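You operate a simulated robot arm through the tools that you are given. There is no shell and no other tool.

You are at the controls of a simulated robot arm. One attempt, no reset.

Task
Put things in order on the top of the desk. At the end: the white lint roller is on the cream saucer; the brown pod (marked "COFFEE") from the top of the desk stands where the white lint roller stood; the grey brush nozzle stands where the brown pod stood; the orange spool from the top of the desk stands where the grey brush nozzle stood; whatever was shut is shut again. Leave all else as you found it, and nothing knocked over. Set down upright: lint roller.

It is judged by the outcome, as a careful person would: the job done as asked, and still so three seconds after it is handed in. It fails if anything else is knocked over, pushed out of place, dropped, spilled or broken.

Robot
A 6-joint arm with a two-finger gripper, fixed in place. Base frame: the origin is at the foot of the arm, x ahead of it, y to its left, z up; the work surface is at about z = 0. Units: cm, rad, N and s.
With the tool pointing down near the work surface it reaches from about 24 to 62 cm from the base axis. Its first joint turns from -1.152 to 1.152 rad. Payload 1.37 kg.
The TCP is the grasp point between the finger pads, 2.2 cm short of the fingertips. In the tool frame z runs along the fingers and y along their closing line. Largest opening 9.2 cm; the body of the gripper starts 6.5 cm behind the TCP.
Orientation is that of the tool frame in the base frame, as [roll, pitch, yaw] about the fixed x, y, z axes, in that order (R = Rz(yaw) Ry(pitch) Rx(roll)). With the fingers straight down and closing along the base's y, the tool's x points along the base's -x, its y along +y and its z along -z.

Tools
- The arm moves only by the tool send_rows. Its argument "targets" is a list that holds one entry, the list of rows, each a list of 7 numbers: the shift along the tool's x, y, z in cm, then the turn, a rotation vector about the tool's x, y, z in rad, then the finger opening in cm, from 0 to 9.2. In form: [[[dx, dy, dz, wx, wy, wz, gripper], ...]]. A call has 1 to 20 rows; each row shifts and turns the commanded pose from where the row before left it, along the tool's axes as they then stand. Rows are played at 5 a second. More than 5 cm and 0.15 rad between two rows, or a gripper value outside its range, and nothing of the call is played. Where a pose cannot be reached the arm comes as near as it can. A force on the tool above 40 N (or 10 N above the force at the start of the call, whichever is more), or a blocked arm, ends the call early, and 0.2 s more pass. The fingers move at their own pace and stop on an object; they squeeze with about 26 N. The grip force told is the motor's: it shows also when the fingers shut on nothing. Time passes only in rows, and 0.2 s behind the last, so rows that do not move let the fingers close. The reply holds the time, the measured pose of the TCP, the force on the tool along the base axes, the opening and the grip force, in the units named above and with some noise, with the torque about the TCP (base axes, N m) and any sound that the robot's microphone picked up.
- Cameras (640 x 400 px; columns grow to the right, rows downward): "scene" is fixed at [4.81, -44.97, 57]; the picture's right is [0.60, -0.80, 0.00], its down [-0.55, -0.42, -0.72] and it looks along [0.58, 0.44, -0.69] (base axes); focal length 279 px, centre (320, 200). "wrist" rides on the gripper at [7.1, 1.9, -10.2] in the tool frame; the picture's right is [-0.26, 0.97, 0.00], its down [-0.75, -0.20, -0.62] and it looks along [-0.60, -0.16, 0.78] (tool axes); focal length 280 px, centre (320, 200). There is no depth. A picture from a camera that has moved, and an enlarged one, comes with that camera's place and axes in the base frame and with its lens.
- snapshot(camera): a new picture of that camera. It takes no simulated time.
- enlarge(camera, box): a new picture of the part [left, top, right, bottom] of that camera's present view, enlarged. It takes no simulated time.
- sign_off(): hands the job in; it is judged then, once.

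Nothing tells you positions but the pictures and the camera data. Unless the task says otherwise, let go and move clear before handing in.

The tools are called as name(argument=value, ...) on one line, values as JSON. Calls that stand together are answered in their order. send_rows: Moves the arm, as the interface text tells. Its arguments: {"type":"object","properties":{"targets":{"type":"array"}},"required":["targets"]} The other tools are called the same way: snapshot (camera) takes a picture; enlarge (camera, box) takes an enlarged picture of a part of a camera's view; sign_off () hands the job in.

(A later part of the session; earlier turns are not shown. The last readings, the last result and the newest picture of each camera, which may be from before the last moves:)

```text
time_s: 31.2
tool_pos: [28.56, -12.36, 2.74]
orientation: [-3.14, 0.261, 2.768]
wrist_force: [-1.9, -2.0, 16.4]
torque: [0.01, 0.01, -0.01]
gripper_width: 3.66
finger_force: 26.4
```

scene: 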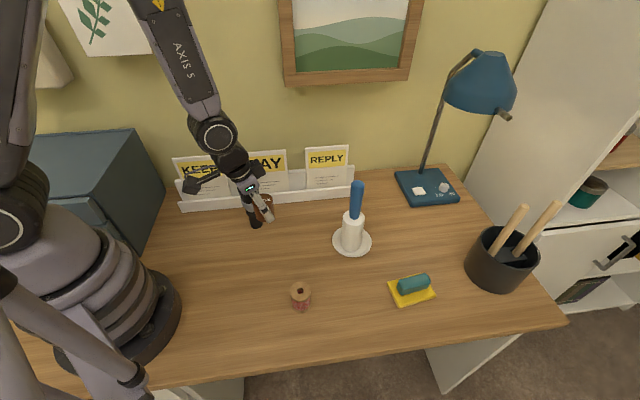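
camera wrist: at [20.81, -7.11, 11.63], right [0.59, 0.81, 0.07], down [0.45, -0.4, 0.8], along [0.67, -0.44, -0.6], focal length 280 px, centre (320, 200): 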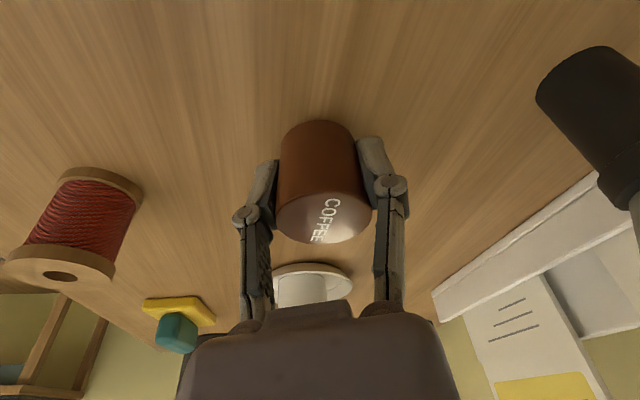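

The pod is on the desk. I ease off, open, and withdraw along the tool axis.

send_rows(targets=[[[-0.02, 0, -0.09, 0, 0, 0, 3], [0, 0, 0, 0, 0, 0, 3], [0, 0, 0, 0, 0, 0, 4], [0, 0, 0, 0, 0, 0, 4.6], [0, 0, 0, 0, 0, 0, 5.5], [0, 0, 0, 0, 0, 0, 6.5], [0, 0, 0, 0, 0, 0, 6.5], [0, 0, -1.5, 0, 0, 0, 6.5], [0, 0, -3, 0, 0, 0, 6.5], [0, 0, -4, 0, 0, 0, 6.5], [0, 0, -4, 0, 0, 0, 6.5], [0, 0, -4, 0, 0, 0, 6.5], [0, 0, 0, 0, 0, 0, 6.5]]])

snapshot(camera="wrist")

snapshot(camera="scene")

enlarge(camera="scene", box=[230, 180, 330, 280])

```text
time_s: 34.0
tool_pos: [27.26, -12.37, 18.62]
orientation: [-3.141, 0.259, 2.767]
wrist_force: [0.1, 0.6, -0.5]
torque: [0.01, 0.02, 0.01]
gripper_width: 6.49
finger_force: 0.0
out of reach, approached as far as the arm can: row 10, 11, 12
```

```text
taken
camera wrist: at [19.18, -7.03, 26.67], right [0.59, 0.81, 0.07], down [0.45, -0.4, 0.8], along [0.67, -0.44, -0.6], focal length 280 px, centre (320, 200)
```

wrist: 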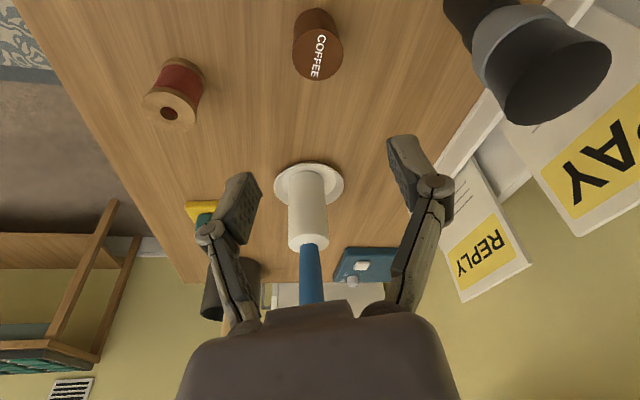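

```text
taken
```

scene: 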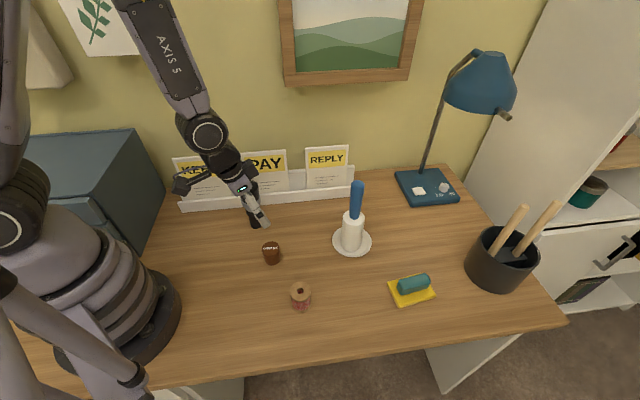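

```text
4.00 times, centred on (280, 230) of scene
camera zoom: at [4.81, -44.97, 57.0], right [0.6, -0.8, 0.0], down [-0.55, -0.42, -0.72], along [0.58, 0.44, -0.69], focal length 1117 px, centre (480, 80)
```

zoom: 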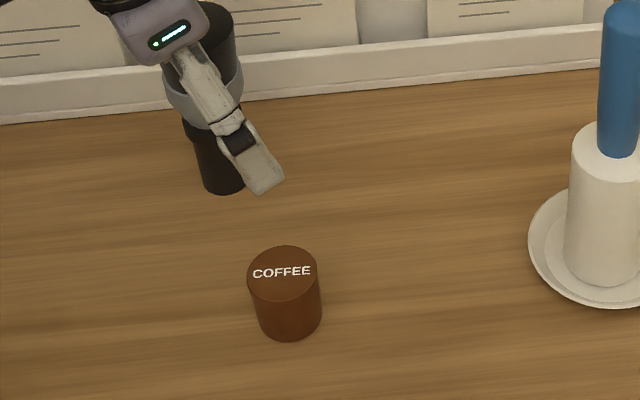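

The pod stands exactly on the roller's old footprint. Next is the nozzle, so I'll study its shape from both cameras.

enlarge(camera="wrist", box=[430, 0, 640, 130])

enlarge(camera="scene", box=[225, 165, 285, 235])

```text
3.05 times, centred on (535, 65) of wrist
camera zoom: at [19.18, -7.03, 26.67], right [0.59, 0.81, 0.07], down [0.45, -0.4, 0.8], along [0.67, -0.44, -0.6], focal length 854 px, centre (-335, 611)
```

zoom: 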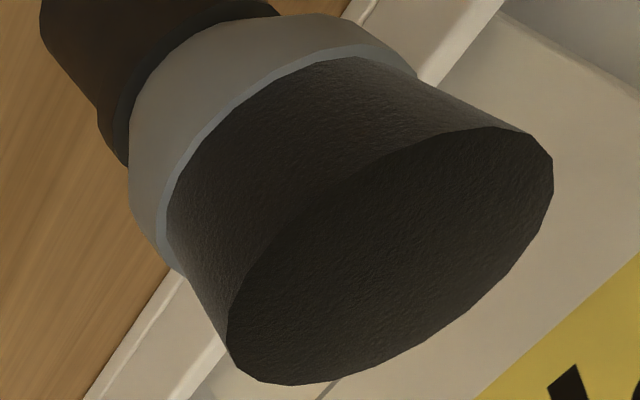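

```text
5.71 times, centred on (255, 200) of scene
camera zoom: at [4.81, -44.97, 57.0], right [0.6, -0.8, 0.0], down [-0.55, -0.42, -0.72], along [0.58, 0.44, -0.69], focal length 1596 px, centre (691, 200)
```

zoom: 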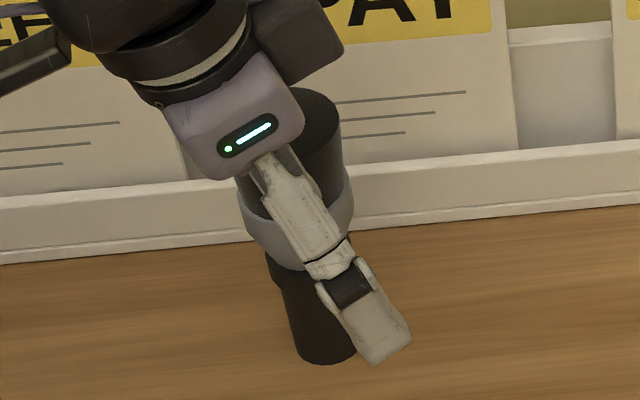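

The nozzle flares at the top (collar plus bristles, about 4.9 cm wide). I first move back into comfortable reach and turn the wrist toward it.

send_rows(targets=[[[-2.01, 1.2, -1.02, 0, 0, 0, 7.5], [-2.01, 1.2, -1.02, 0, 0, 0, 7.5], [0, 0, 0, -0.0298, 0, -0.112, 7.5], [0, 0, 0, -0.0298, 0, -0.112, 7.5], [0, 0, 0, -0.0298, 0, -0.112, 7.5], [0, 0, 0, 0, 0, 0, 7.5]]])

snapshot(camera="wrist")

```text
time_s: 35.4
tool_pos: [31.49, -11.11, 21.64]
orientation: [3.141, 0.26, 3.117]
wrist_force: [0.2, -0.1, 0.4]
torque: [-0.04, 0.0, 0.01]
gripper_width: 7.52
finger_force: 0.1
```

```text
taken
camera wrist: at [21.95, -8.97, 29.64], right [0.28, 0.96, 0.07], down [0.56, -0.22, 0.8], along [0.78, -0.18, -0.6], focal length 280 px, centre (320, 200)
```

wrist: 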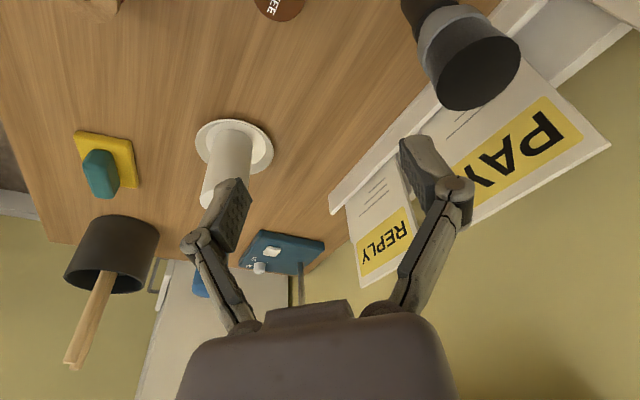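

Now over to the nozzle at (34.4,-0.95), staying above its top.

send_rows(targets=[[[-0.68, 3.39, 0.5, 0, 0, 0, 8], [-0.68, 3.39, 0.5, 0, 0, 0, 8], [-0.68, 3.39, 0.5, 0, 0, 0, 8], [0, 0, 0, 0, 0, 0, 8]]])

snapshot(camera="wrist")

enlarge(camera="scene", box=[180, 100, 340, 260])

```text
time_s: 36.4
tool_pos: [34.07, -1.07, 20.58]
orientation: [3.139, 0.26, 3.119]
wrist_force: [0.1, 0.2, 0.2]
torque: [0.02, 0.02, -0.02]
gripper_width: 8.0
finger_force: 0.1
```

```text
taken
camera wrist: at [24.5, 0.99, 28.65], right [0.28, 0.96, 0.07], down [0.56, -0.22, 0.8], along [0.78, -0.18, -0.6], focal length 280 px, centre (320, 200)
```

wrist: 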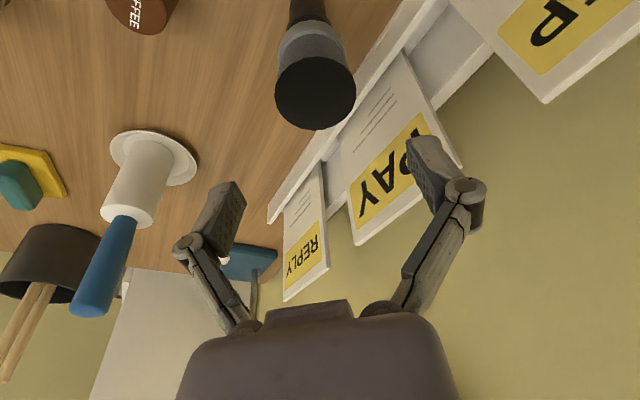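

```text
2.50 times, centred on (260, 180) of scene
camera zoom: at [4.81, -44.96, 57.0], right [0.6, -0.8, 0.0], down [-0.55, -0.42, -0.72], along [0.58, 0.44, -0.69], focal length 698 px, centre (470, 250)
```

zoom: 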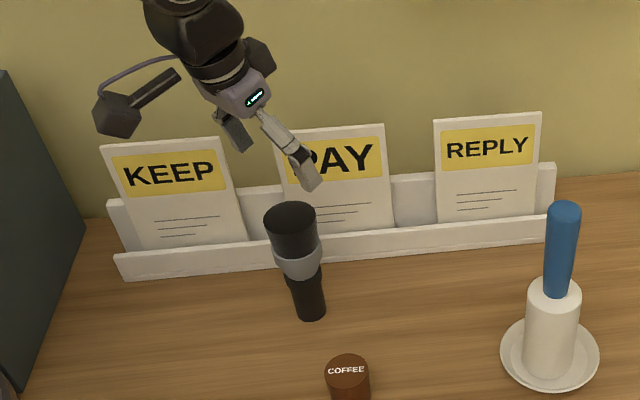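

The fingers are laterally aligned with the nozzle. I descend around its head to z≈11.

send_rows(targets=[[[-0.32, 0.15, 0.09, 0, 0, 0, 8], [0.82, 0, 3.083, 0, 0, 0, 8], [0.82, 0, 3.083, 0, 0, 0, 8], [0.82, 0, 3.083, 0, 0, 0, 8], [0, 0, 0, 0, 0, 0, 8], [0, 0, 0, 0, 0, 0, 8]]])

snapshot(camera="wrist")

enlarge(camera="scene", box=[210, 140, 310, 240])

```text
time_s: 37.8
tool_pos: [34.6, -0.84, 11.2]
orientation: [-3.142, 0.261, 3.116]
wrist_force: [-0.4, -0.3, -0.5]
torque: [-0.02, 0.01, -0.02]
gripper_width: 8.0
finger_force: 0.0
```

```text
taken
camera wrist: at [25.1, 1.41, 19.16], right [0.28, 0.96, 0.07], down [0.56, -0.22, 0.8], along [0.78, -0.18, -0.6], focal length 280 px, centre (320, 200)
```

wrist: 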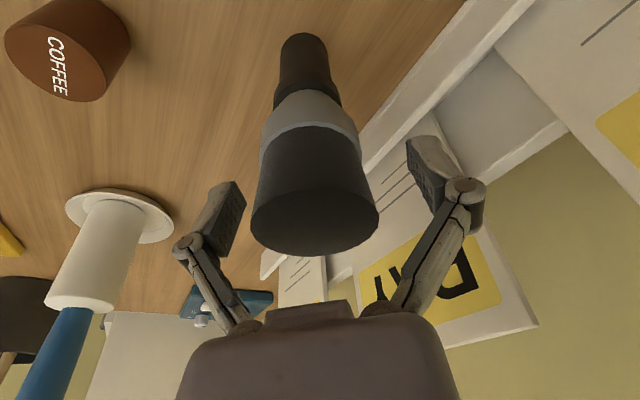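

```text
4.00 times, centred on (260, 190) of scene
camera zoom: at [4.81, -44.97, 57.0], right [0.6, -0.8, 0.0], down [-0.55, -0.42, -0.72], along [0.58, 0.44, -0.69], focal length 1117 px, centre (560, 240)
```

zoom: 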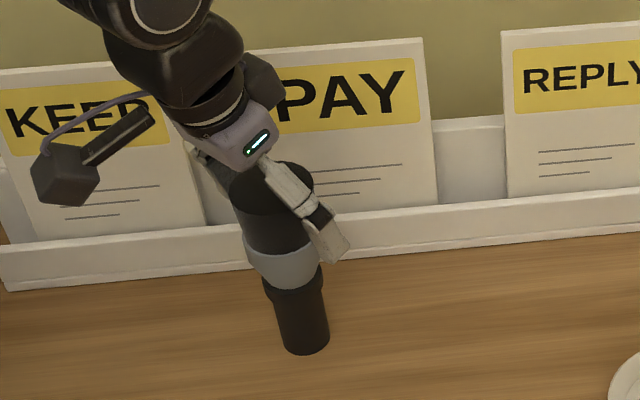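

The nozzle appears about 0.3 cm toward −y of the fingers' centre. I shift a little, then narrow the fingers to compare the gaps before gripping.

send_rows(targets=[[[0, -0.22, 0, 0, 0, 0, 7], [0, 0, 0, 0, 0, 0, 5.8], [0, 0, 0, 0, 0, 0, 5.8]]])

enlarge(camera="wrist", box=[200, 100, 440, 250])

enlarge(camera="scene", box=[230, 160, 290, 220])

```text
time_s: 38.6
tool_pos: [34.51, -0.92, 11.18]
orientation: [-3.141, 0.26, 3.114]
wrist_force: [0.2, 0.1, -0.4]
torque: [0.0, -0.01, -0.05]
gripper_width: 5.79
finger_force: 0.2
```

```text
2.67 times, centred on (320, 175) of wrist
camera zoom: at [25.04, 1.21, 19.15], right [0.28, 0.96, 0.07], down [0.56, -0.22, 0.8], along [0.78, -0.18, -0.6], focal length 748 px, centre (320, 267)
```

zoom: 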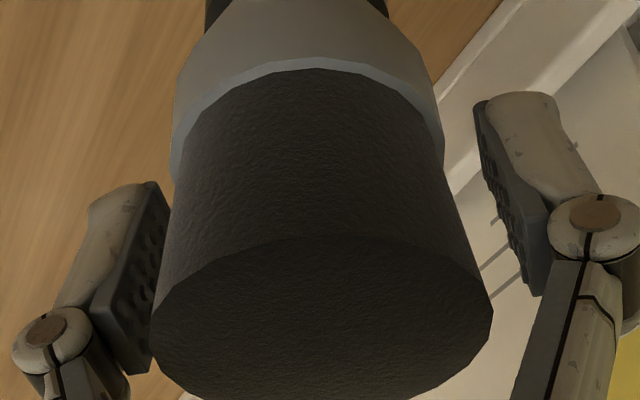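

```text
6.67 times, centred on (260, 190) of scene
camera zoom: at [4.81, -44.97, 57.0], right [0.6, -0.8, 0.0], down [-0.55, -0.42, -0.72], along [0.58, 0.44, -0.69], focal length 1862 px, centre (720, 267)
```

zoom: 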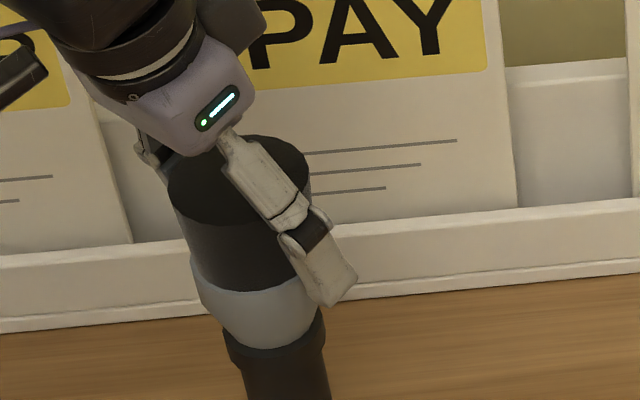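

A remaining offset of about 0.17 cm toward −y. I shift that much, then close gently.

send_rows(targets=[[[0, -0.17, 0, 0, 0, 0, 5.8], [0, 0, 0, 0, 0, 0, 5.2], [0, 0, 0, 0, 0, 0, 4.9], [0, 0, 0, 0, 0, 0, 4.6], [0, 0, 0, 0, 0, 0, 4.2], [0, 0, 0, 0, 0, 0, 3.8], [0, 0, 0, 0, 0, 0, 3.5], [0, 0, 0, 0, 0, 0, 3.5]]])

enlarge(camera="wrist", box=[160, 0, 480, 250])

enlarge(camera="scene", box=[225, 165, 285, 235])

```text
time_s: 40.4
tool_pos: [34.47, -1.26, 11.05]
orientation: [-3.141, 0.26, 3.114]
wrist_force: [0.4, 2.8, 4.0]
torque: [0.11, 0.05, -0.03]
gripper_width: 4.7
finger_force: 26.0
```

```text
1.60 times, centred on (320, 125) of wrist
camera zoom: at [25.0, 1.01, 19.1], right [0.28, 0.96, 0.07], down [0.56, -0.22, 0.8], along [0.78, -0.18, -0.6], focal length 449 px, centre (320, 320)
```

zoom: 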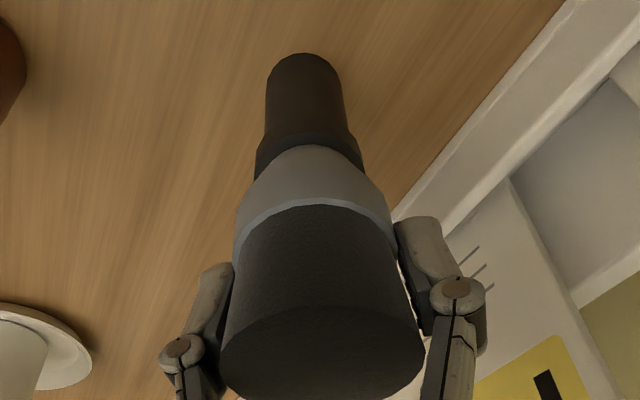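

```text
5.71 times, centred on (255, 200) of scene
camera zoom: at [4.81, -44.97, 57.0], right [0.6, -0.8, 0.0], down [-0.55, -0.42, -0.72], along [0.58, 0.44, -0.69], focal length 1596 px, centre (691, 200)
```

zoom: 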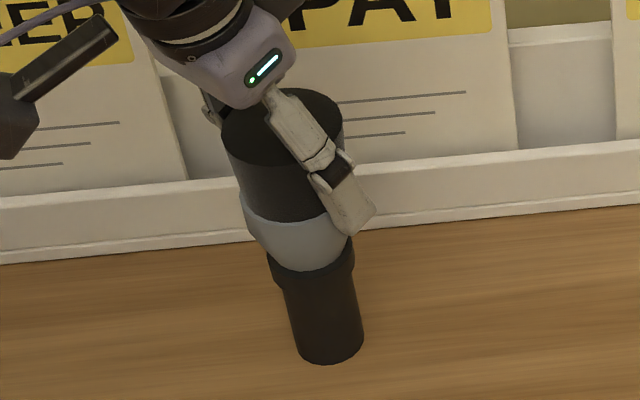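

The nozzle is gripped (4.7 cm, 26 N). I lift it, then carry it clear of the rack to a mid waypoint and turn.

send_rows(targets=[[[-0.26, 0, -0.97, 0, 0, 0, 3.5], [-0.51, 0, -1.93, 0, 0, 0, 3.5], [-0.64, 0, -2.42, 0, 0, 0, 3.5], [-0.64, 0, -2.42, 0, 0, 0, 3.5], [0, 0, 0, 0, 0, 0, 3.5]]])

snapshot(camera="wrist")

enlarge(camera="scene", box=[180, 80, 340, 260])

```text
time_s: 41.6
tool_pos: [34.47, -1.31, 19.09]
orientation: [-3.141, 0.26, 3.116]
wrist_force: [0.7, 0.3, -1.0]
torque: [0.02, 0.01, 0.0]
gripper_width: 4.68
finger_force: 26.0
```

```text
taken
camera wrist: at [25.01, 0.94, 27.16], right [0.28, 0.96, 0.07], down [0.56, -0.22, 0.8], along [0.78, -0.19, -0.6], focal length 280 px, centre (320, 200)
```

wrist: 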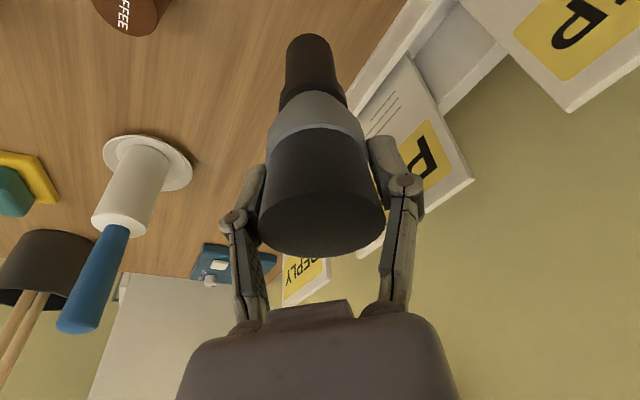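

```text
2.22 times, centred on (260, 170) of scene
camera zoom: at [4.81, -44.97, 57.0], right [0.6, -0.8, 0.0], down [-0.55, -0.42, -0.72], along [0.58, 0.44, -0.69], focal length 620 px, centre (453, 267)
```

zoom: 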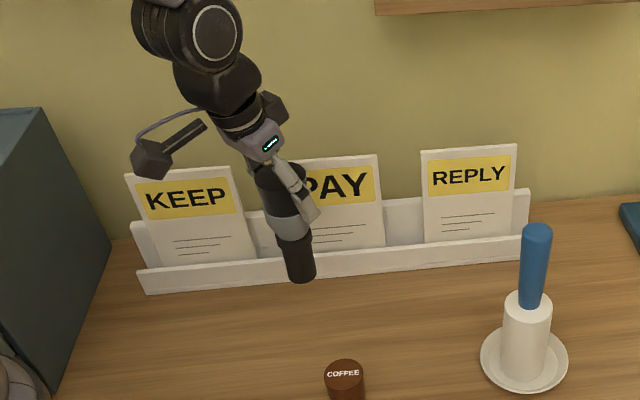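

The nozzle hangs upright. On to the waypoint, then the turn.

send_rows(targets=[[[-1.5, -1.63, 0.4, 0, 0, 0, 3.5], [-2.31, -2.51, 0.614, 0, 0, 0, 3.5], [-2.31, -2.51, 0.614, 0, 0, 0, 3.5], [-2.31, -2.51, 0.614, 0, 0, 0, 3.5], [-2.0, -2.2, 0.53, 0, 0, 0, 3.5], [-1.1, -1.2, 0.3, 0, 0, 0, 3.5], [0, 0, 0, 0.0298, 0, 0.112, 3.5], [0, 0, 0, 0.0298, 0, 0.112, 3.5], [0, 0, 0, 0.0298, 0, 0.112, 3.5], [0, 0, 0, 0, 0, 0, 3.5]]])

snapshot(camera="wrist")

snapshot(camera="scene")

```text
time_s: 43.8
tool_pos: [46.01, -14.12, 19.18]
orientation: [-3.14, 0.259, 2.768]
wrist_force: [0.7, 0.5, -1.0]
torque: [0.04, 0.0, -0.02]
gripper_width: 4.7
finger_force: 25.8
```

```text
taken
camera wrist: at [37.88, -8.84, 27.17], right [0.59, 0.81, 0.07], down [0.45, -0.4, 0.8], along [0.67, -0.44, -0.6], focal length 280 px, centre (320, 200)
```

wrist: 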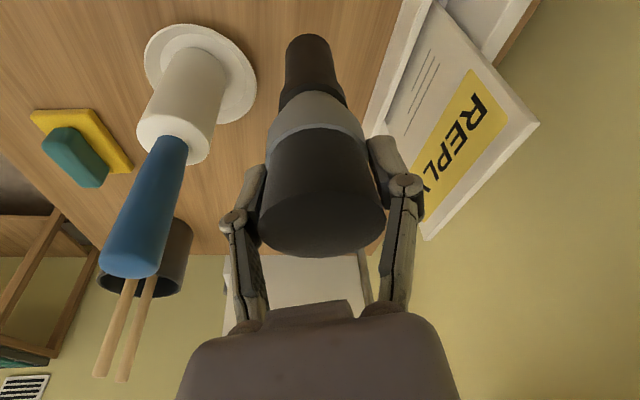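

```text
taken
```

scene: 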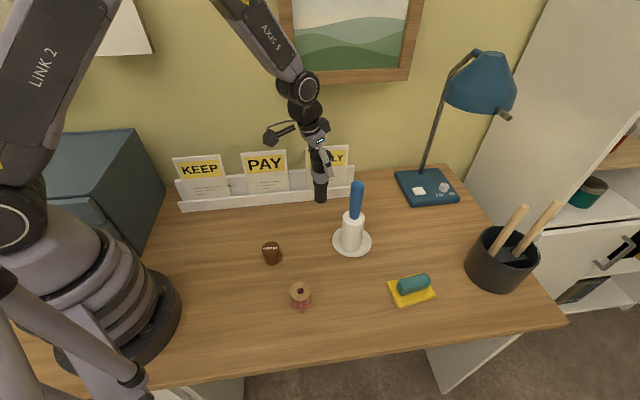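

Now on to the pod's old spot, still high.

send_rows(targets=[[[-1.6, -0.37, 0.42, 0, 0, 0, 3.5], [-3.16, -0.74, 0.84, 0, 0, 0, 3.5], [-3.16, -0.74, 0.84, 0, 0, 0, 3.5], [-3.16, -0.74, 0.84, 0, 0, 0, 3.5], [-3.16, -0.74, 0.84, 0, 0, 0, 3.5], [-1.58, -0.36, 0.43, 0, 0, 0, 3.5], [0, 0, 0, 0, 0, 0, 3.5], [0, 0, 0, 0, 0, 0, 3.5]]])

snapshot(camera="wrist")

snapshot(camera="scene")

enlarge(camera="scene", box=[330, 110, 430, 230])

```text
time_s: 45.6
tool_pos: [59.66, -23.76, 19.08]
orientation: [3.141, 0.26, 2.768]
wrist_force: [-0.2, -0.5, -0.6]
torque: [-0.04, -0.02, 0.01]
gripper_width: 4.66
finger_force: 26.6
```

```text
taken
camera wrist: at [51.39, -18.36, 27.1], right [0.59, 0.81, 0.07], down [0.45, -0.4, 0.8], along [0.67, -0.44, -0.6], focal length 280 px, centre (320, 200)
```

wrist: 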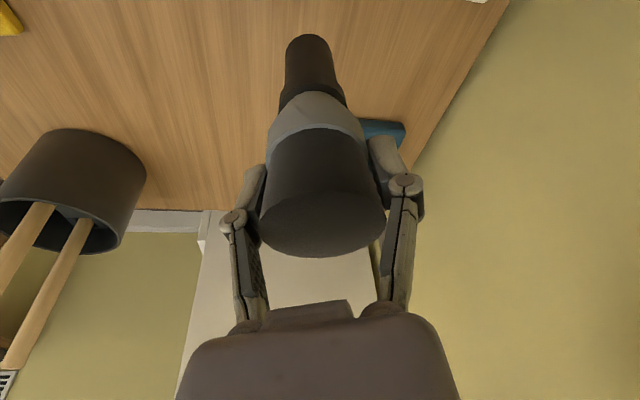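

```text
taken
```

scene: 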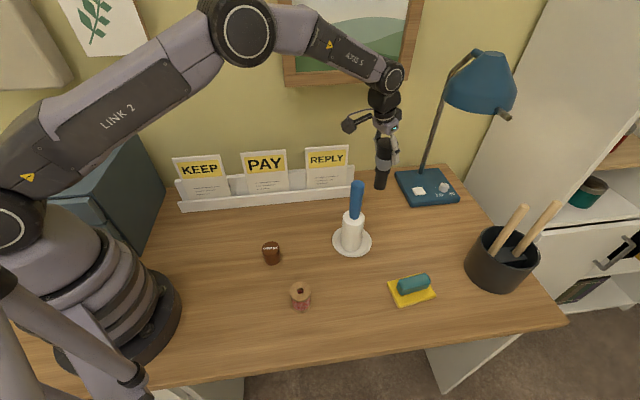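

```text
3.33 times, centred on (380, 170) of scene
camera zoom: at [4.81, -44.97, 57.0], right [0.6, -0.8, 0.0], down [-0.55, -0.42, -0.72], along [0.58, 0.44, -0.69], focal length 931 px, centre (120, 300)
```

zoom: 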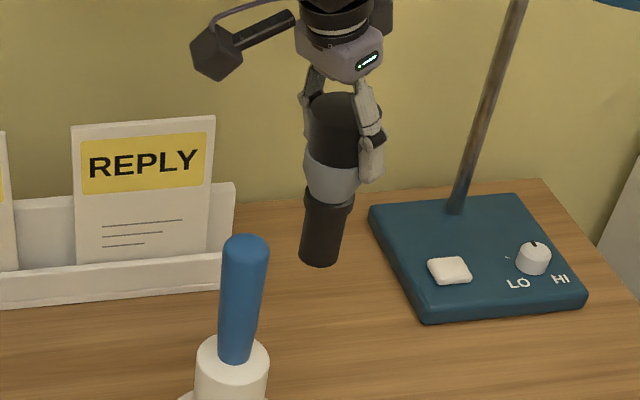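

The nozzle hangs above the pod's spot. I nudge outward 0.45 cm and lower until the bottom is about 1 cm above the desk.

send_rows(targets=[[[-0.44, 0.07, 0.12, 0, 0, 0, 3.5], [0.59, 0, 2.22, 0, 0, 0, 3.5], [0.64, 0, 2.42, 0, 0, 0, 3.5], [0.51, 0, 1.93, 0, 0, 0, 3.5], [0.05, 0, 0.2, 0, 0, 0, 3.5], [0, 0, 0, 0, 0, 0, 3.5]]])

snapshot(camera="wrist")

enlarge(camera="scene", box=[340, 150, 420, 230])

```text
time_s: 47.0
tool_pos: [60.38, -23.65, 12.3]
orientation: [-3.14, 0.259, 2.768]
wrist_force: [0.1, -0.2, -0.6]
torque: [-0.02, 0.0, 0.0]
gripper_width: 4.7
finger_force: 26.3
```

```text
taken
camera wrist: at [52.14, -18.41, 20.28], right [0.59, 0.81, 0.07], down [0.45, -0.4, 0.8], along [0.67, -0.44, -0.6], focal length 280 px, centre (320, 200)
```

wrist: 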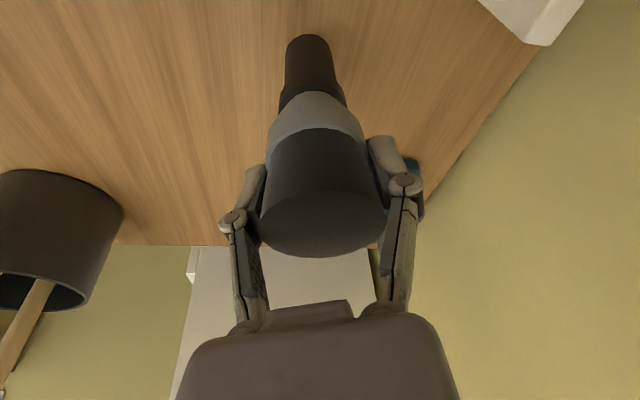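

```text
5.00 times, centred on (380, 190) of scene
camera zoom: at [4.81, -44.97, 57.0], right [0.6, -0.8, 0.0], down [-0.55, -0.42, -0.72], along [0.58, 0.44, -0.69], focal length 1396 px, centre (20, 250)
```

zoom: 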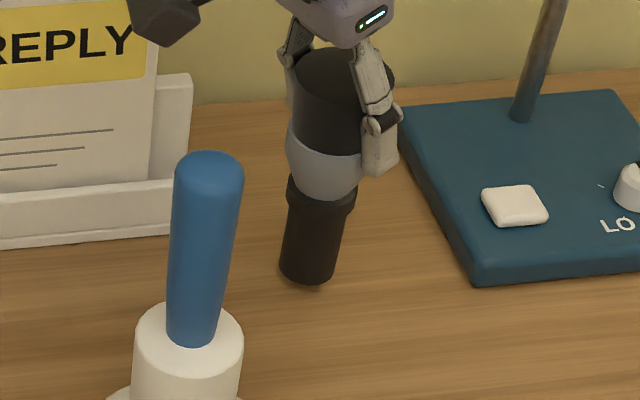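

The alignment is spot on, so I lower in small steps to contact.

send_rows(targets=[[[0.13, 0, 0.48, 0, 0, 0, 3.5], [0.1, 0, 0.39, 0, 0, 0, 3.5], [0, 0, 0, 0, 0, 0, 3.5]]])

send_rows(targets=[[[0.03, 0, 0.12, 0, 0, 0, 3.5], [0, 0, 0, 0, 0, 0, 3.5]]])

send_rows(targets=[[[0.025, 0, 0.1, 0, 0, 0, 3.5], [0, 0, 0, 0, 0, 0, 3.5]]])

```text
time_s: 47.8
tool_pos: [60.32, -23.73, 11.22]
orientation: [-3.14, 0.259, 2.769]
wrist_force: [0.6, -0.6, -1.3]
torque: [-0.03, -0.02, 0.0]
gripper_width: 4.67
finger_force: 25.9
```

```text
time_s: 48.4
tool_pos: [60.31, -23.72, 11.23]
orientation: [-3.14, 0.26, 2.767]
wrist_force: [-0.4, 0.1, -0.9]
torque: [0.0, 0.05, -0.01]
gripper_width: 4.7
finger_force: 26.2
```

```text
time_s: 49.0
tool_pos: [60.48, -23.65, 11.01]
orientation: [-3.141, 0.26, 2.767]
wrist_force: [-0.2, -0.3, 0.3]
torque: [0.0, -0.02, 0.03]
gripper_width: 4.69
finger_force: 26.3
```

send_rows(targets=[[[0.02, 0, 0.08, 0, 0, 0, 3.5], [0, 0, 0, 0, 0, 0, 3.5]]])

enlarge(camera="scene", box=[340, 150, 420, 230])

```text
time_s: 49.6
tool_pos: [60.45, -23.7, 11.14]
orientation: [-3.139, 0.26, 2.768]
wrist_force: [-2.6, -1.4, 6.6]
torque: [-0.02, 0.3, -0.03]
gripper_width: 4.7
finger_force: 25.8
```

```text
5.00 times, centred on (380, 190) of scene
camera zoom: at [4.81, -44.96, 57.0], right [0.6, -0.8, 0.0], down [-0.55, -0.42, -0.72], along [0.58, 0.44, -0.69], focal length 1396 px, centre (20, 250)
```

zoom: 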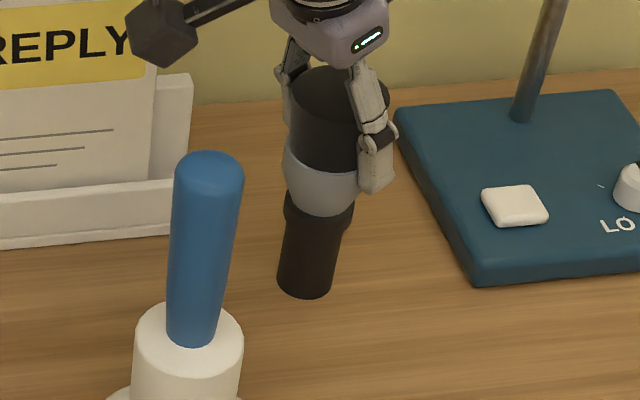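

Contact. I press a touch more, then open slowly and evenly.

send_rows(targets=[[[0.013, 0, 0.05, 0, 0, 0, 3.5], [0, 0, 0, 0, 0, 0, 3.5]]])

send_rows(targets=[[[-0.013, 0, -0.05, 0, 0, 0, 4.5], [0, 0, 0, 0, 0, 0, 4.8], [0, 0, 0, 0, 0, 0, 5.0], [0, 0, 0, 0, 0, 0, 5.3], [0, 0, 0, 0, 0, 0, 5.8], [0, 0, 0, 0, 0, 0, 6.5], [0, 0, 0, 0, 0, 0, 7.2], [0, 0, 0, 0, 0, 0, 8], [0, 0, 0, 0, 0, 0, 8]]])

snapshot(camera="wrist")

enlarge(camera="scene", box=[340, 150, 420, 230])

```text
time_s: 50.2
tool_pos: [60.38, -23.66, 11.08]
orientation: [-3.14, 0.266, 2.767]
wrist_force: [-3.5, -0.4, 17.9]
torque: [0.03, 0.32, 0.01]
gripper_width: 4.73
finger_force: 25.9
```

```text
time_s: 52.2
tool_pos: [60.49, -23.71, 10.88]
orientation: [-3.139, 0.26, 2.768]
wrist_force: [0.7, -0.7, 0.5]
torque: [-0.02, -0.01, 0.01]
gripper_width: 8.01
finger_force: 0.0
```

```text
taken
camera wrist: at [52.2, -18.31, 18.91], right [0.59, 0.81, 0.07], down [0.45, -0.4, 0.8], along [0.67, -0.44, -0.6], focal length 280 px, centre (320, 200)
```

wrist: 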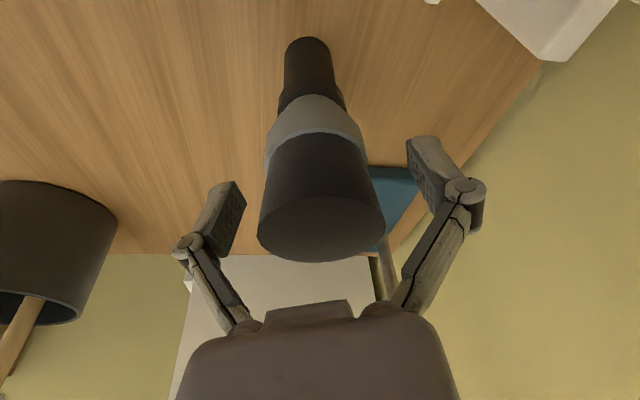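

```text
5.00 times, centred on (380, 190) of scene
camera zoom: at [4.81, -44.97, 57.0], right [0.6, -0.8, 0.0], down [-0.55, -0.42, -0.72], along [0.58, 0.44, -0.69], focal length 1396 px, centre (20, 250)
```

zoom: 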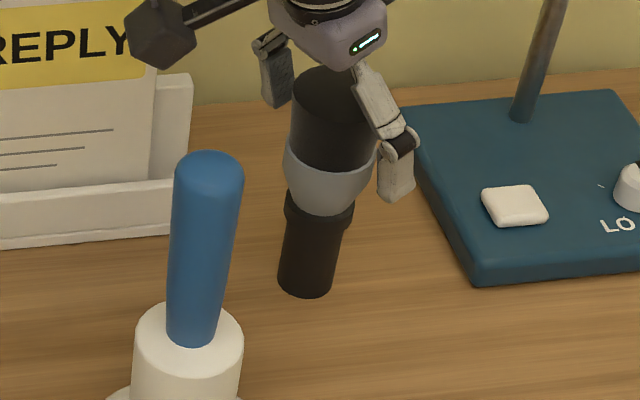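

The nozzle stands free on the pod's old spot. I lift clear, route around the roller, straighten the tool and turn toward the spool.

send_rows(targets=[[[-0.51, 0, -1.93, 0, 0, 0, 8], [-0.77, 0, -2.9, 0, 0, 0, 8], [-0.77, 0, -2.9, 0, 0, 0, 8], [3.52, 0.99, -1.97, 0, 0, 0, 8], [3.52, 0.99, -1.97, 0, 0, 0, 8], [3.52, 0.99, -1.97, 0, 0, 0, 8], [3.52, 0.99, -1.97, 0, 0, 0, 8], [3.52, 0.99, -1.97, 0, 0, 0, 8], [0, 0, 0, 0, 0.13, 0, 8], [0, 0, 0, 0, 0.13, 0, 8], [2.71, -2.67, 0, 0, 0, 0, 7], [2.71, -2.67, 0, 0, 0, 0, 7], [2.71, -2.67, 0, 0, 0, 0, 7], [2.71, -2.67, 0, 0, 0, 0, 7], [0, 0, 0, 0, 0, 0.14, 7], [0, 0, 0, 0, 0, 0.14, 7], [0, 0, 0, 0, 0, 0.14, 7], [0, 0, 0, 0, 0, 0, 7]]])

snapshot(camera="wrist")

snapshot(camera="scene")

```text
time_s: 56.0
tool_pos: [29.89, -17.96, 23.93]
orientation: [-3.139, -0.001, 2.346]
wrist_force: [0.1, 0.3, -0.3]
torque: [-0.03, 0.03, -0.02]
gripper_width: 7.0
finger_force: 0.0
```

```text
taken
camera wrist: at [26.32, -11.38, 34.04], right [0.87, 0.49, 0.0], down [0.38, -0.68, 0.63], along [0.3, -0.55, -0.78], focal length 280 px, centre (320, 200)
```

wrist: 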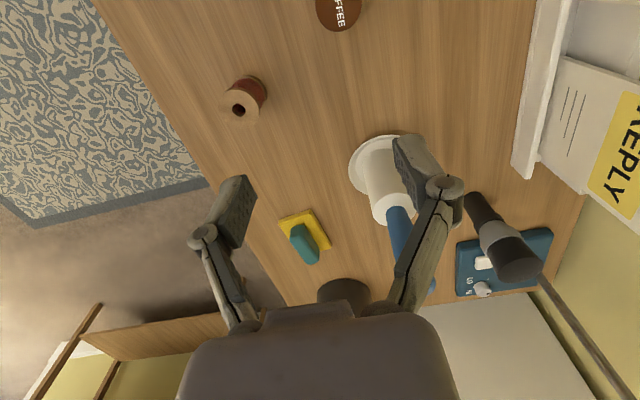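

```text
taken
```

scene: 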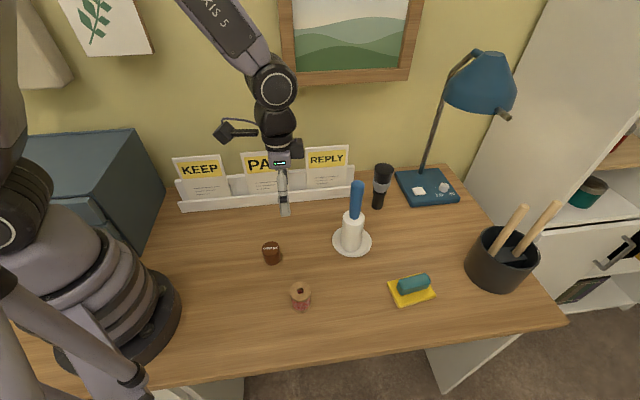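

The spool is at about (24.6,-25.1) and 5.6 cm tall. I move above it and descend partway for a centring check.

send_rows(targets=[[[-0.7, -4.39, 0, 0, 0, 0, 7], [-0.7, -4.39, 0, 0, 0, 0, 7], [0, 0, 4.5, 0, 0, 0, 7], [0, 0, 4.5, 0, 0, 0, 7], [0, 0, 4.5, 0, 0, 0, 7], [0, 0, 0, 0, 0, 0, 7], [0, 0, 0, 0, 0, 0, 7]]])

snapshot(camera="wrist")

enlarge(camera="scene", box=[260, 230, 340, 320])

```text
time_s: 57.6
tool_pos: [24.68, -25.11, 10.49]
orientation: [-3.14, -0.001, 2.347]
wrist_force: [-0.1, 0.0, 0.7]
torque: [-0.03, 0.0, 0.03]
gripper_width: 7.0
finger_force: 0.2
```

```text
taken
camera wrist: at [21.05, -18.67, 20.65], right [0.87, 0.49, 0.0], down [0.38, -0.68, 0.63], along [0.31, -0.55, -0.78], focal length 280 px, centre (320, 200)
```

wrist: 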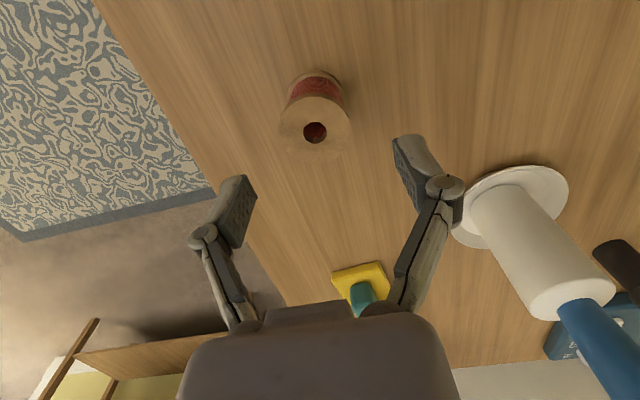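

```text
4.44 times, centred on (300, 275) of scene
camera zoom: at [4.81, -44.97, 57.0], right [0.6, -0.8, 0.0], down [-0.55, -0.42, -0.72], along [0.58, 0.44, -0.69], focal length 1241 px, centre (409, -133)
```

zoom: 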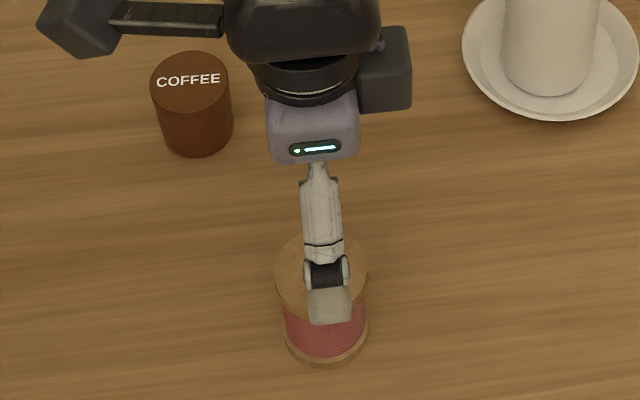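

Well centred (small −0.1 cm lateral correction). I descend to z≈3 and close.

send_rows(targets=[[[0.12, -0.12, 2.5, 0, 0, 0, 7], [0, 0, 2.5, 0, 0, 0, 7], [0, 0, 2.4, 0, 0, 0, 7], [0, 0, 0, 0, 0, 0, 7], [0, 0, 0, 0, 0, 0, 5.5]]])

snapshot(camera="wrist")

enlarge(camera="scene", box=[260, 230, 340, 320])

```text
time_s: 58.8
tool_pos: [24.53, -25.19, 3.07]
orientation: [3.141, 0.001, 2.348]
wrist_force: [0.2, 0.3, 0.7]
torque: [0.0, 0.0, 0.03]
gripper_width: 5.49
finger_force: 0.1
```

```text
taken
camera wrist: at [20.86, -18.62, 13.26], right [0.87, 0.49, 0.0], down [0.38, -0.68, 0.63], along [0.31, -0.55, -0.78], focal length 280 px, centre (320, 200)
```

wrist: 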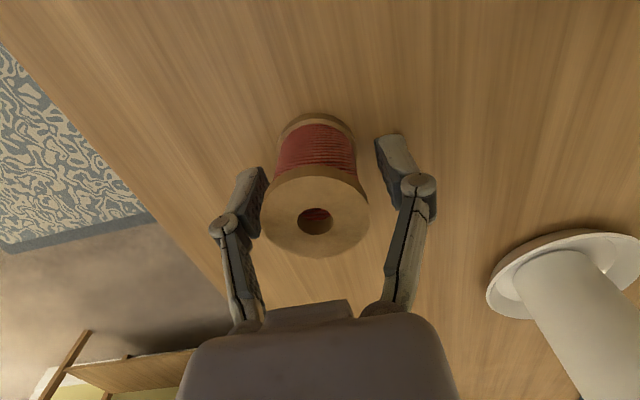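

```text
4.44 times, centred on (300, 275) of scene
camera zoom: at [4.81, -44.97, 57.0], right [0.6, -0.8, 0.0], down [-0.55, -0.42, -0.72], along [0.58, 0.44, -0.69], focal length 1241 px, centre (409, -133)
```

zoom: 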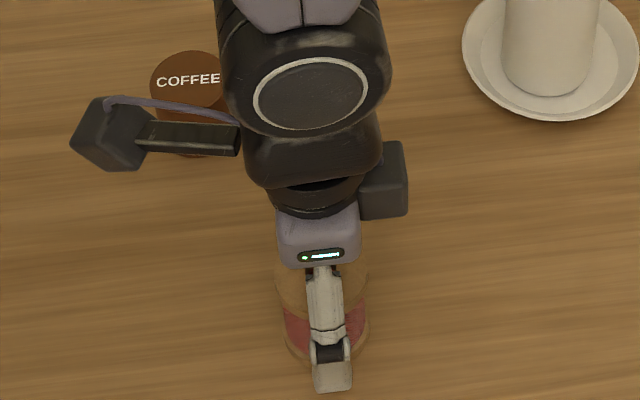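

Slight −0.12 cm shift, then close on the spool.

send_rows(targets=[[[0, -0.12, 0, 0, 0, 0, 5.3], [0, 0, 0, 0, 0, 0, 4.7], [0, 0, 0, 0, 0, 0, 4.3], [0, 0, 0, 0, 0, 0, 3.9], [0, 0, 0, 0, 0, 0, 3.3], [0, 0, 0, 0, 0, 0, 2.8], [0, 0, 0, 0, 0, 0, 2.8]]])

snapshot(camera="wrist")

```text
time_s: 60.4
tool_pos: [24.51, -25.24, 3.08]
orientation: [-3.14, -0.001, 2.348]
wrist_force: [0.2, -0.2, 7.8]
torque: [-0.01, 0.11, -0.08]
gripper_width: 3.74
finger_force: 25.9
```

```text
taken
camera wrist: at [20.76, -18.72, 13.3], right [0.87, 0.49, 0.0], down [0.38, -0.68, 0.63], along [0.31, -0.55, -0.78], focal length 280 px, centre (320, 200)
```

wrist: 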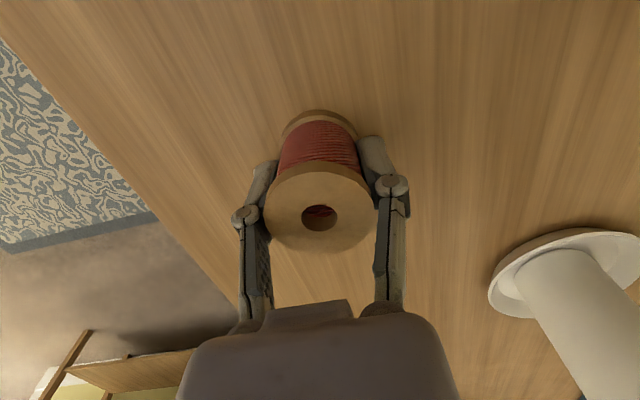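

The spool is gripped between its flanges. I lift it 12 cm, carry it over the low pod toward the nozzle's old spot, and turn the wrist on the way.

send_rows(targets=[[[0, 0, -1, 0, 0, 0, 2.8], [0, 0, -3, 0, 0, 0, 2.8], [0, 0, -4, 0, 0, 0, 2.8], [0, 0, -4, 0, 0, 0, 2.8], [1.45, 4.23, 0, 0, 0, 0, 2.8], [1.45, 4.23, 0, 0, 0, 0, 2.8], [1.45, 4.23, 0, 0, 0, 0, 2.8], [0, 0, 0, 0, 0, -0.128, 2.8], [0, 0, 0, 0, 0, -0.128, 2.8], [0, 0, 0, 0, 0, -0.128, 2.8], [0, 0, 0, 0, 0, -0.128, 2.8], [0, 0, 0, 0, 0, -0.128, 2.8], [0, 0, 0, 0, 0, -0.128, 2.8], [-1.21, 4.1, 0, 0, 0, 0, 2.8], [-1.21, 4.1, 0, 0, 0, 0, 2.8], [-1.21, 4.1, 0, 0, 0, 0, 2.8], [0, 0, 0, 0, 0, 0, 2.8], [0, 0, 0, 0, 0, 0, 2.8]]])

snapshot(camera="wrist")

snapshot(camera="scene")

```text
time_s: 64.2
tool_pos: [34.42, -1.08, 14.96]
orientation: [3.14, -0.001, 3.116]
wrist_force: [0.4, -1.2, -0.1]
torque: [-0.01, 0.02, -0.01]
gripper_width: 3.62
finger_force: 25.9
```

```text
taken
camera wrist: at [27.32, 1.0, 25.17], right [0.29, 0.96, 0.0], down [0.75, -0.22, 0.62], along [0.6, -0.18, -0.78], focal length 280 px, centre (320, 200)
```

wrist: 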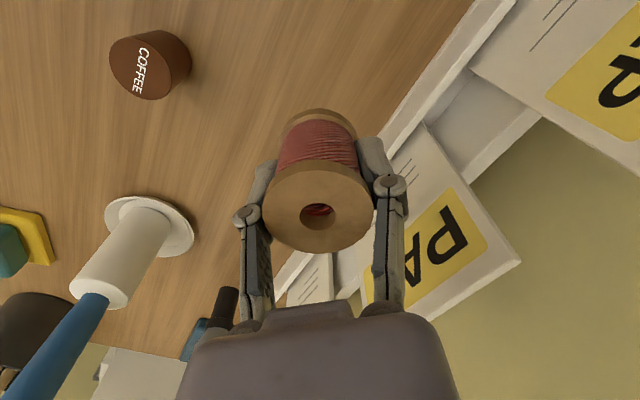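

```text
taken
```

scene: 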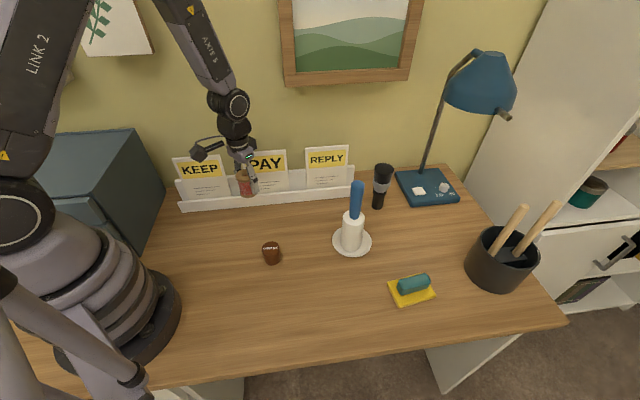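

The spool is over the nozzle's old spot. I lower to about 1 cm above the desk and check the footprint (target pixel ≈ (255.8,224.6)).

send_rows(targets=[[[0, 0, 3, 0, 0, 0, 2.8], [0, 0, 4, 0, 0, 0, 2.8], [0, 0, 3, 0, 0, 0, 2.8], [0, 0, 0.9, 0, 0, 0, 2.8], [0, 0, 0, 0, 0, 0, 2.8], [0, 0, 0, 0, 0, 0, 2.8]]])

enlarge(camera="scene", box=[225, 165, 285, 235])

snapshot(camera="wrist")

```text
time_s: 65.6
tool_pos: [34.42, -0.79, 3.89]
orientation: [-3.141, -0.001, 3.117]
wrist_force: [0.0, -0.5, -0.8]
torque: [0.0, 0.02, -0.01]
gripper_width: 3.61
finger_force: 25.6
```

```text
5.71 times, centred on (255, 200) of scene
camera zoom: at [4.81, -44.97, 57.0], right [0.6, -0.8, 0.0], down [-0.55, -0.42, -0.72], along [0.58, 0.44, -0.69], focal length 1596 px, centre (691, 200)
```

zoom: 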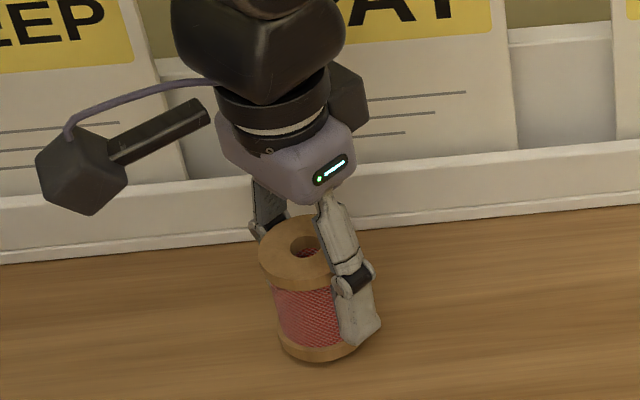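

```text
taken
camera wrist: at [27.39, 1.22, 14.06], right [0.29, 0.96, 0.0], down [0.75, -0.22, 0.62], along [0.6, -0.18, -0.78], focal length 280 px, centre (320, 200)
```

wrist: 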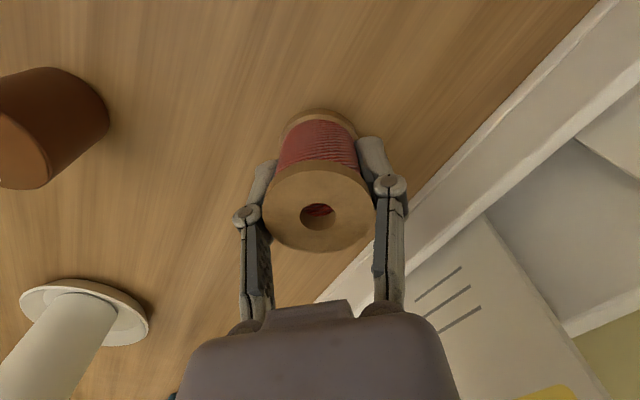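

Nearly exact, with a 0.2 cm nudge toward −y. I lower gently to contact.

send_rows(targets=[[[-0.08, -0.18, 0, 0, 0, 0, 2.8], [0, 0, 0.5, 0, 0, 0, 2.8], [0, 0, 0, 0, 0, 0, 2.8]]])

send_rows(targets=[[[0, 0, 0.15, 0, 0, 0, 2.8], [0, 0, 0, 0, 0, 0, 2.8]]])

send_rows(targets=[[[0, 0, 0.1, 0, 0, 0, 2.8], [0, 0, 0, 0, 0, 0, 2.8]]])

```text
time_s: 66.4
tool_pos: [34.65, -1.17, 3.45]
orientation: [-3.141, 0.0, 3.116]
wrist_force: [-0.3, 0.4, 0.4]
torque: [0.01, -0.04, 0.01]
gripper_width: 3.62
finger_force: 25.8
```

```text
time_s: 67.0
tool_pos: [34.44, -1.1, 3.34]
orientation: [3.142, -0.001, 3.116]
wrist_force: [-0.2, 0.4, 0.1]
torque: [0.03, 0.03, 0.02]
gripper_width: 3.61
finger_force: 26.7
```

```text
time_s: 67.6
tool_pos: [34.65, -1.13, 3.15]
orientation: [-3.141, 0.0, 3.116]
wrist_force: [-0.8, -0.3, 0.6]
torque: [-0.04, -0.02, 0.02]
gripper_width: 3.62
finger_force: 26.5
```

send_rows(targets=[[[0, 0, 0.1, 0, 0, 0, 2.8], [0, 0, 0, 0, 0, 0, 2.8]]])

enlarge(camera="scene", box=[225, 165, 285, 235])

```text
time_s: 68.2
tool_pos: [34.56, -1.1, 3.26]
orientation: [-3.142, 0.001, 3.115]
wrist_force: [-0.4, 0.3, -0.6]
torque: [-0.02, -0.02, -0.01]
gripper_width: 3.61
finger_force: 26.2
```

```text
5.71 times, centred on (255, 200) of scene
camera zoom: at [4.81, -44.97, 57.0], right [0.6, -0.8, 0.0], down [-0.55, -0.42, -0.72], along [0.58, 0.44, -0.69], focal length 1596 px, centre (691, 200)
```

zoom: 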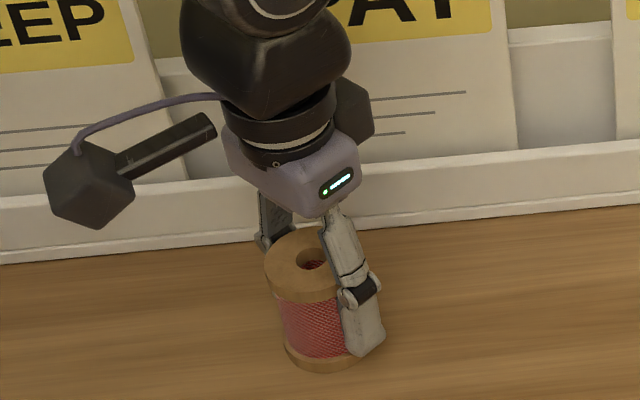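

send_rows(targets=[[[0, 0, 0.08, 0, 0, 0, 2.8], [0, 0, 0, 0, 0, 0, 2.8]]])

send_rows(targets=[[[0, 0, 0.08, 0, 0, 0, 2.8], [0, 0, 0, 0, 0, 0, 2.8]]])

```text
time_s: 68.8
tool_pos: [34.64, -1.16, 3.06]
orientation: [-3.14, 0.0, 3.116]
wrist_force: [0.3, 0.2, -0.6]
torque: [0.01, 0.0, 0.0]
gripper_width: 3.62
finger_force: 25.8
```

```text
time_s: 69.4
tool_pos: [34.55, -1.16, 3.18]
orientation: [-3.141, -0.001, 3.117]
wrist_force: [-1.9, 9.6, 22.5]
torque: [0.23, 0.02, -0.02]
gripper_width: 3.63
finger_force: 26.1
```

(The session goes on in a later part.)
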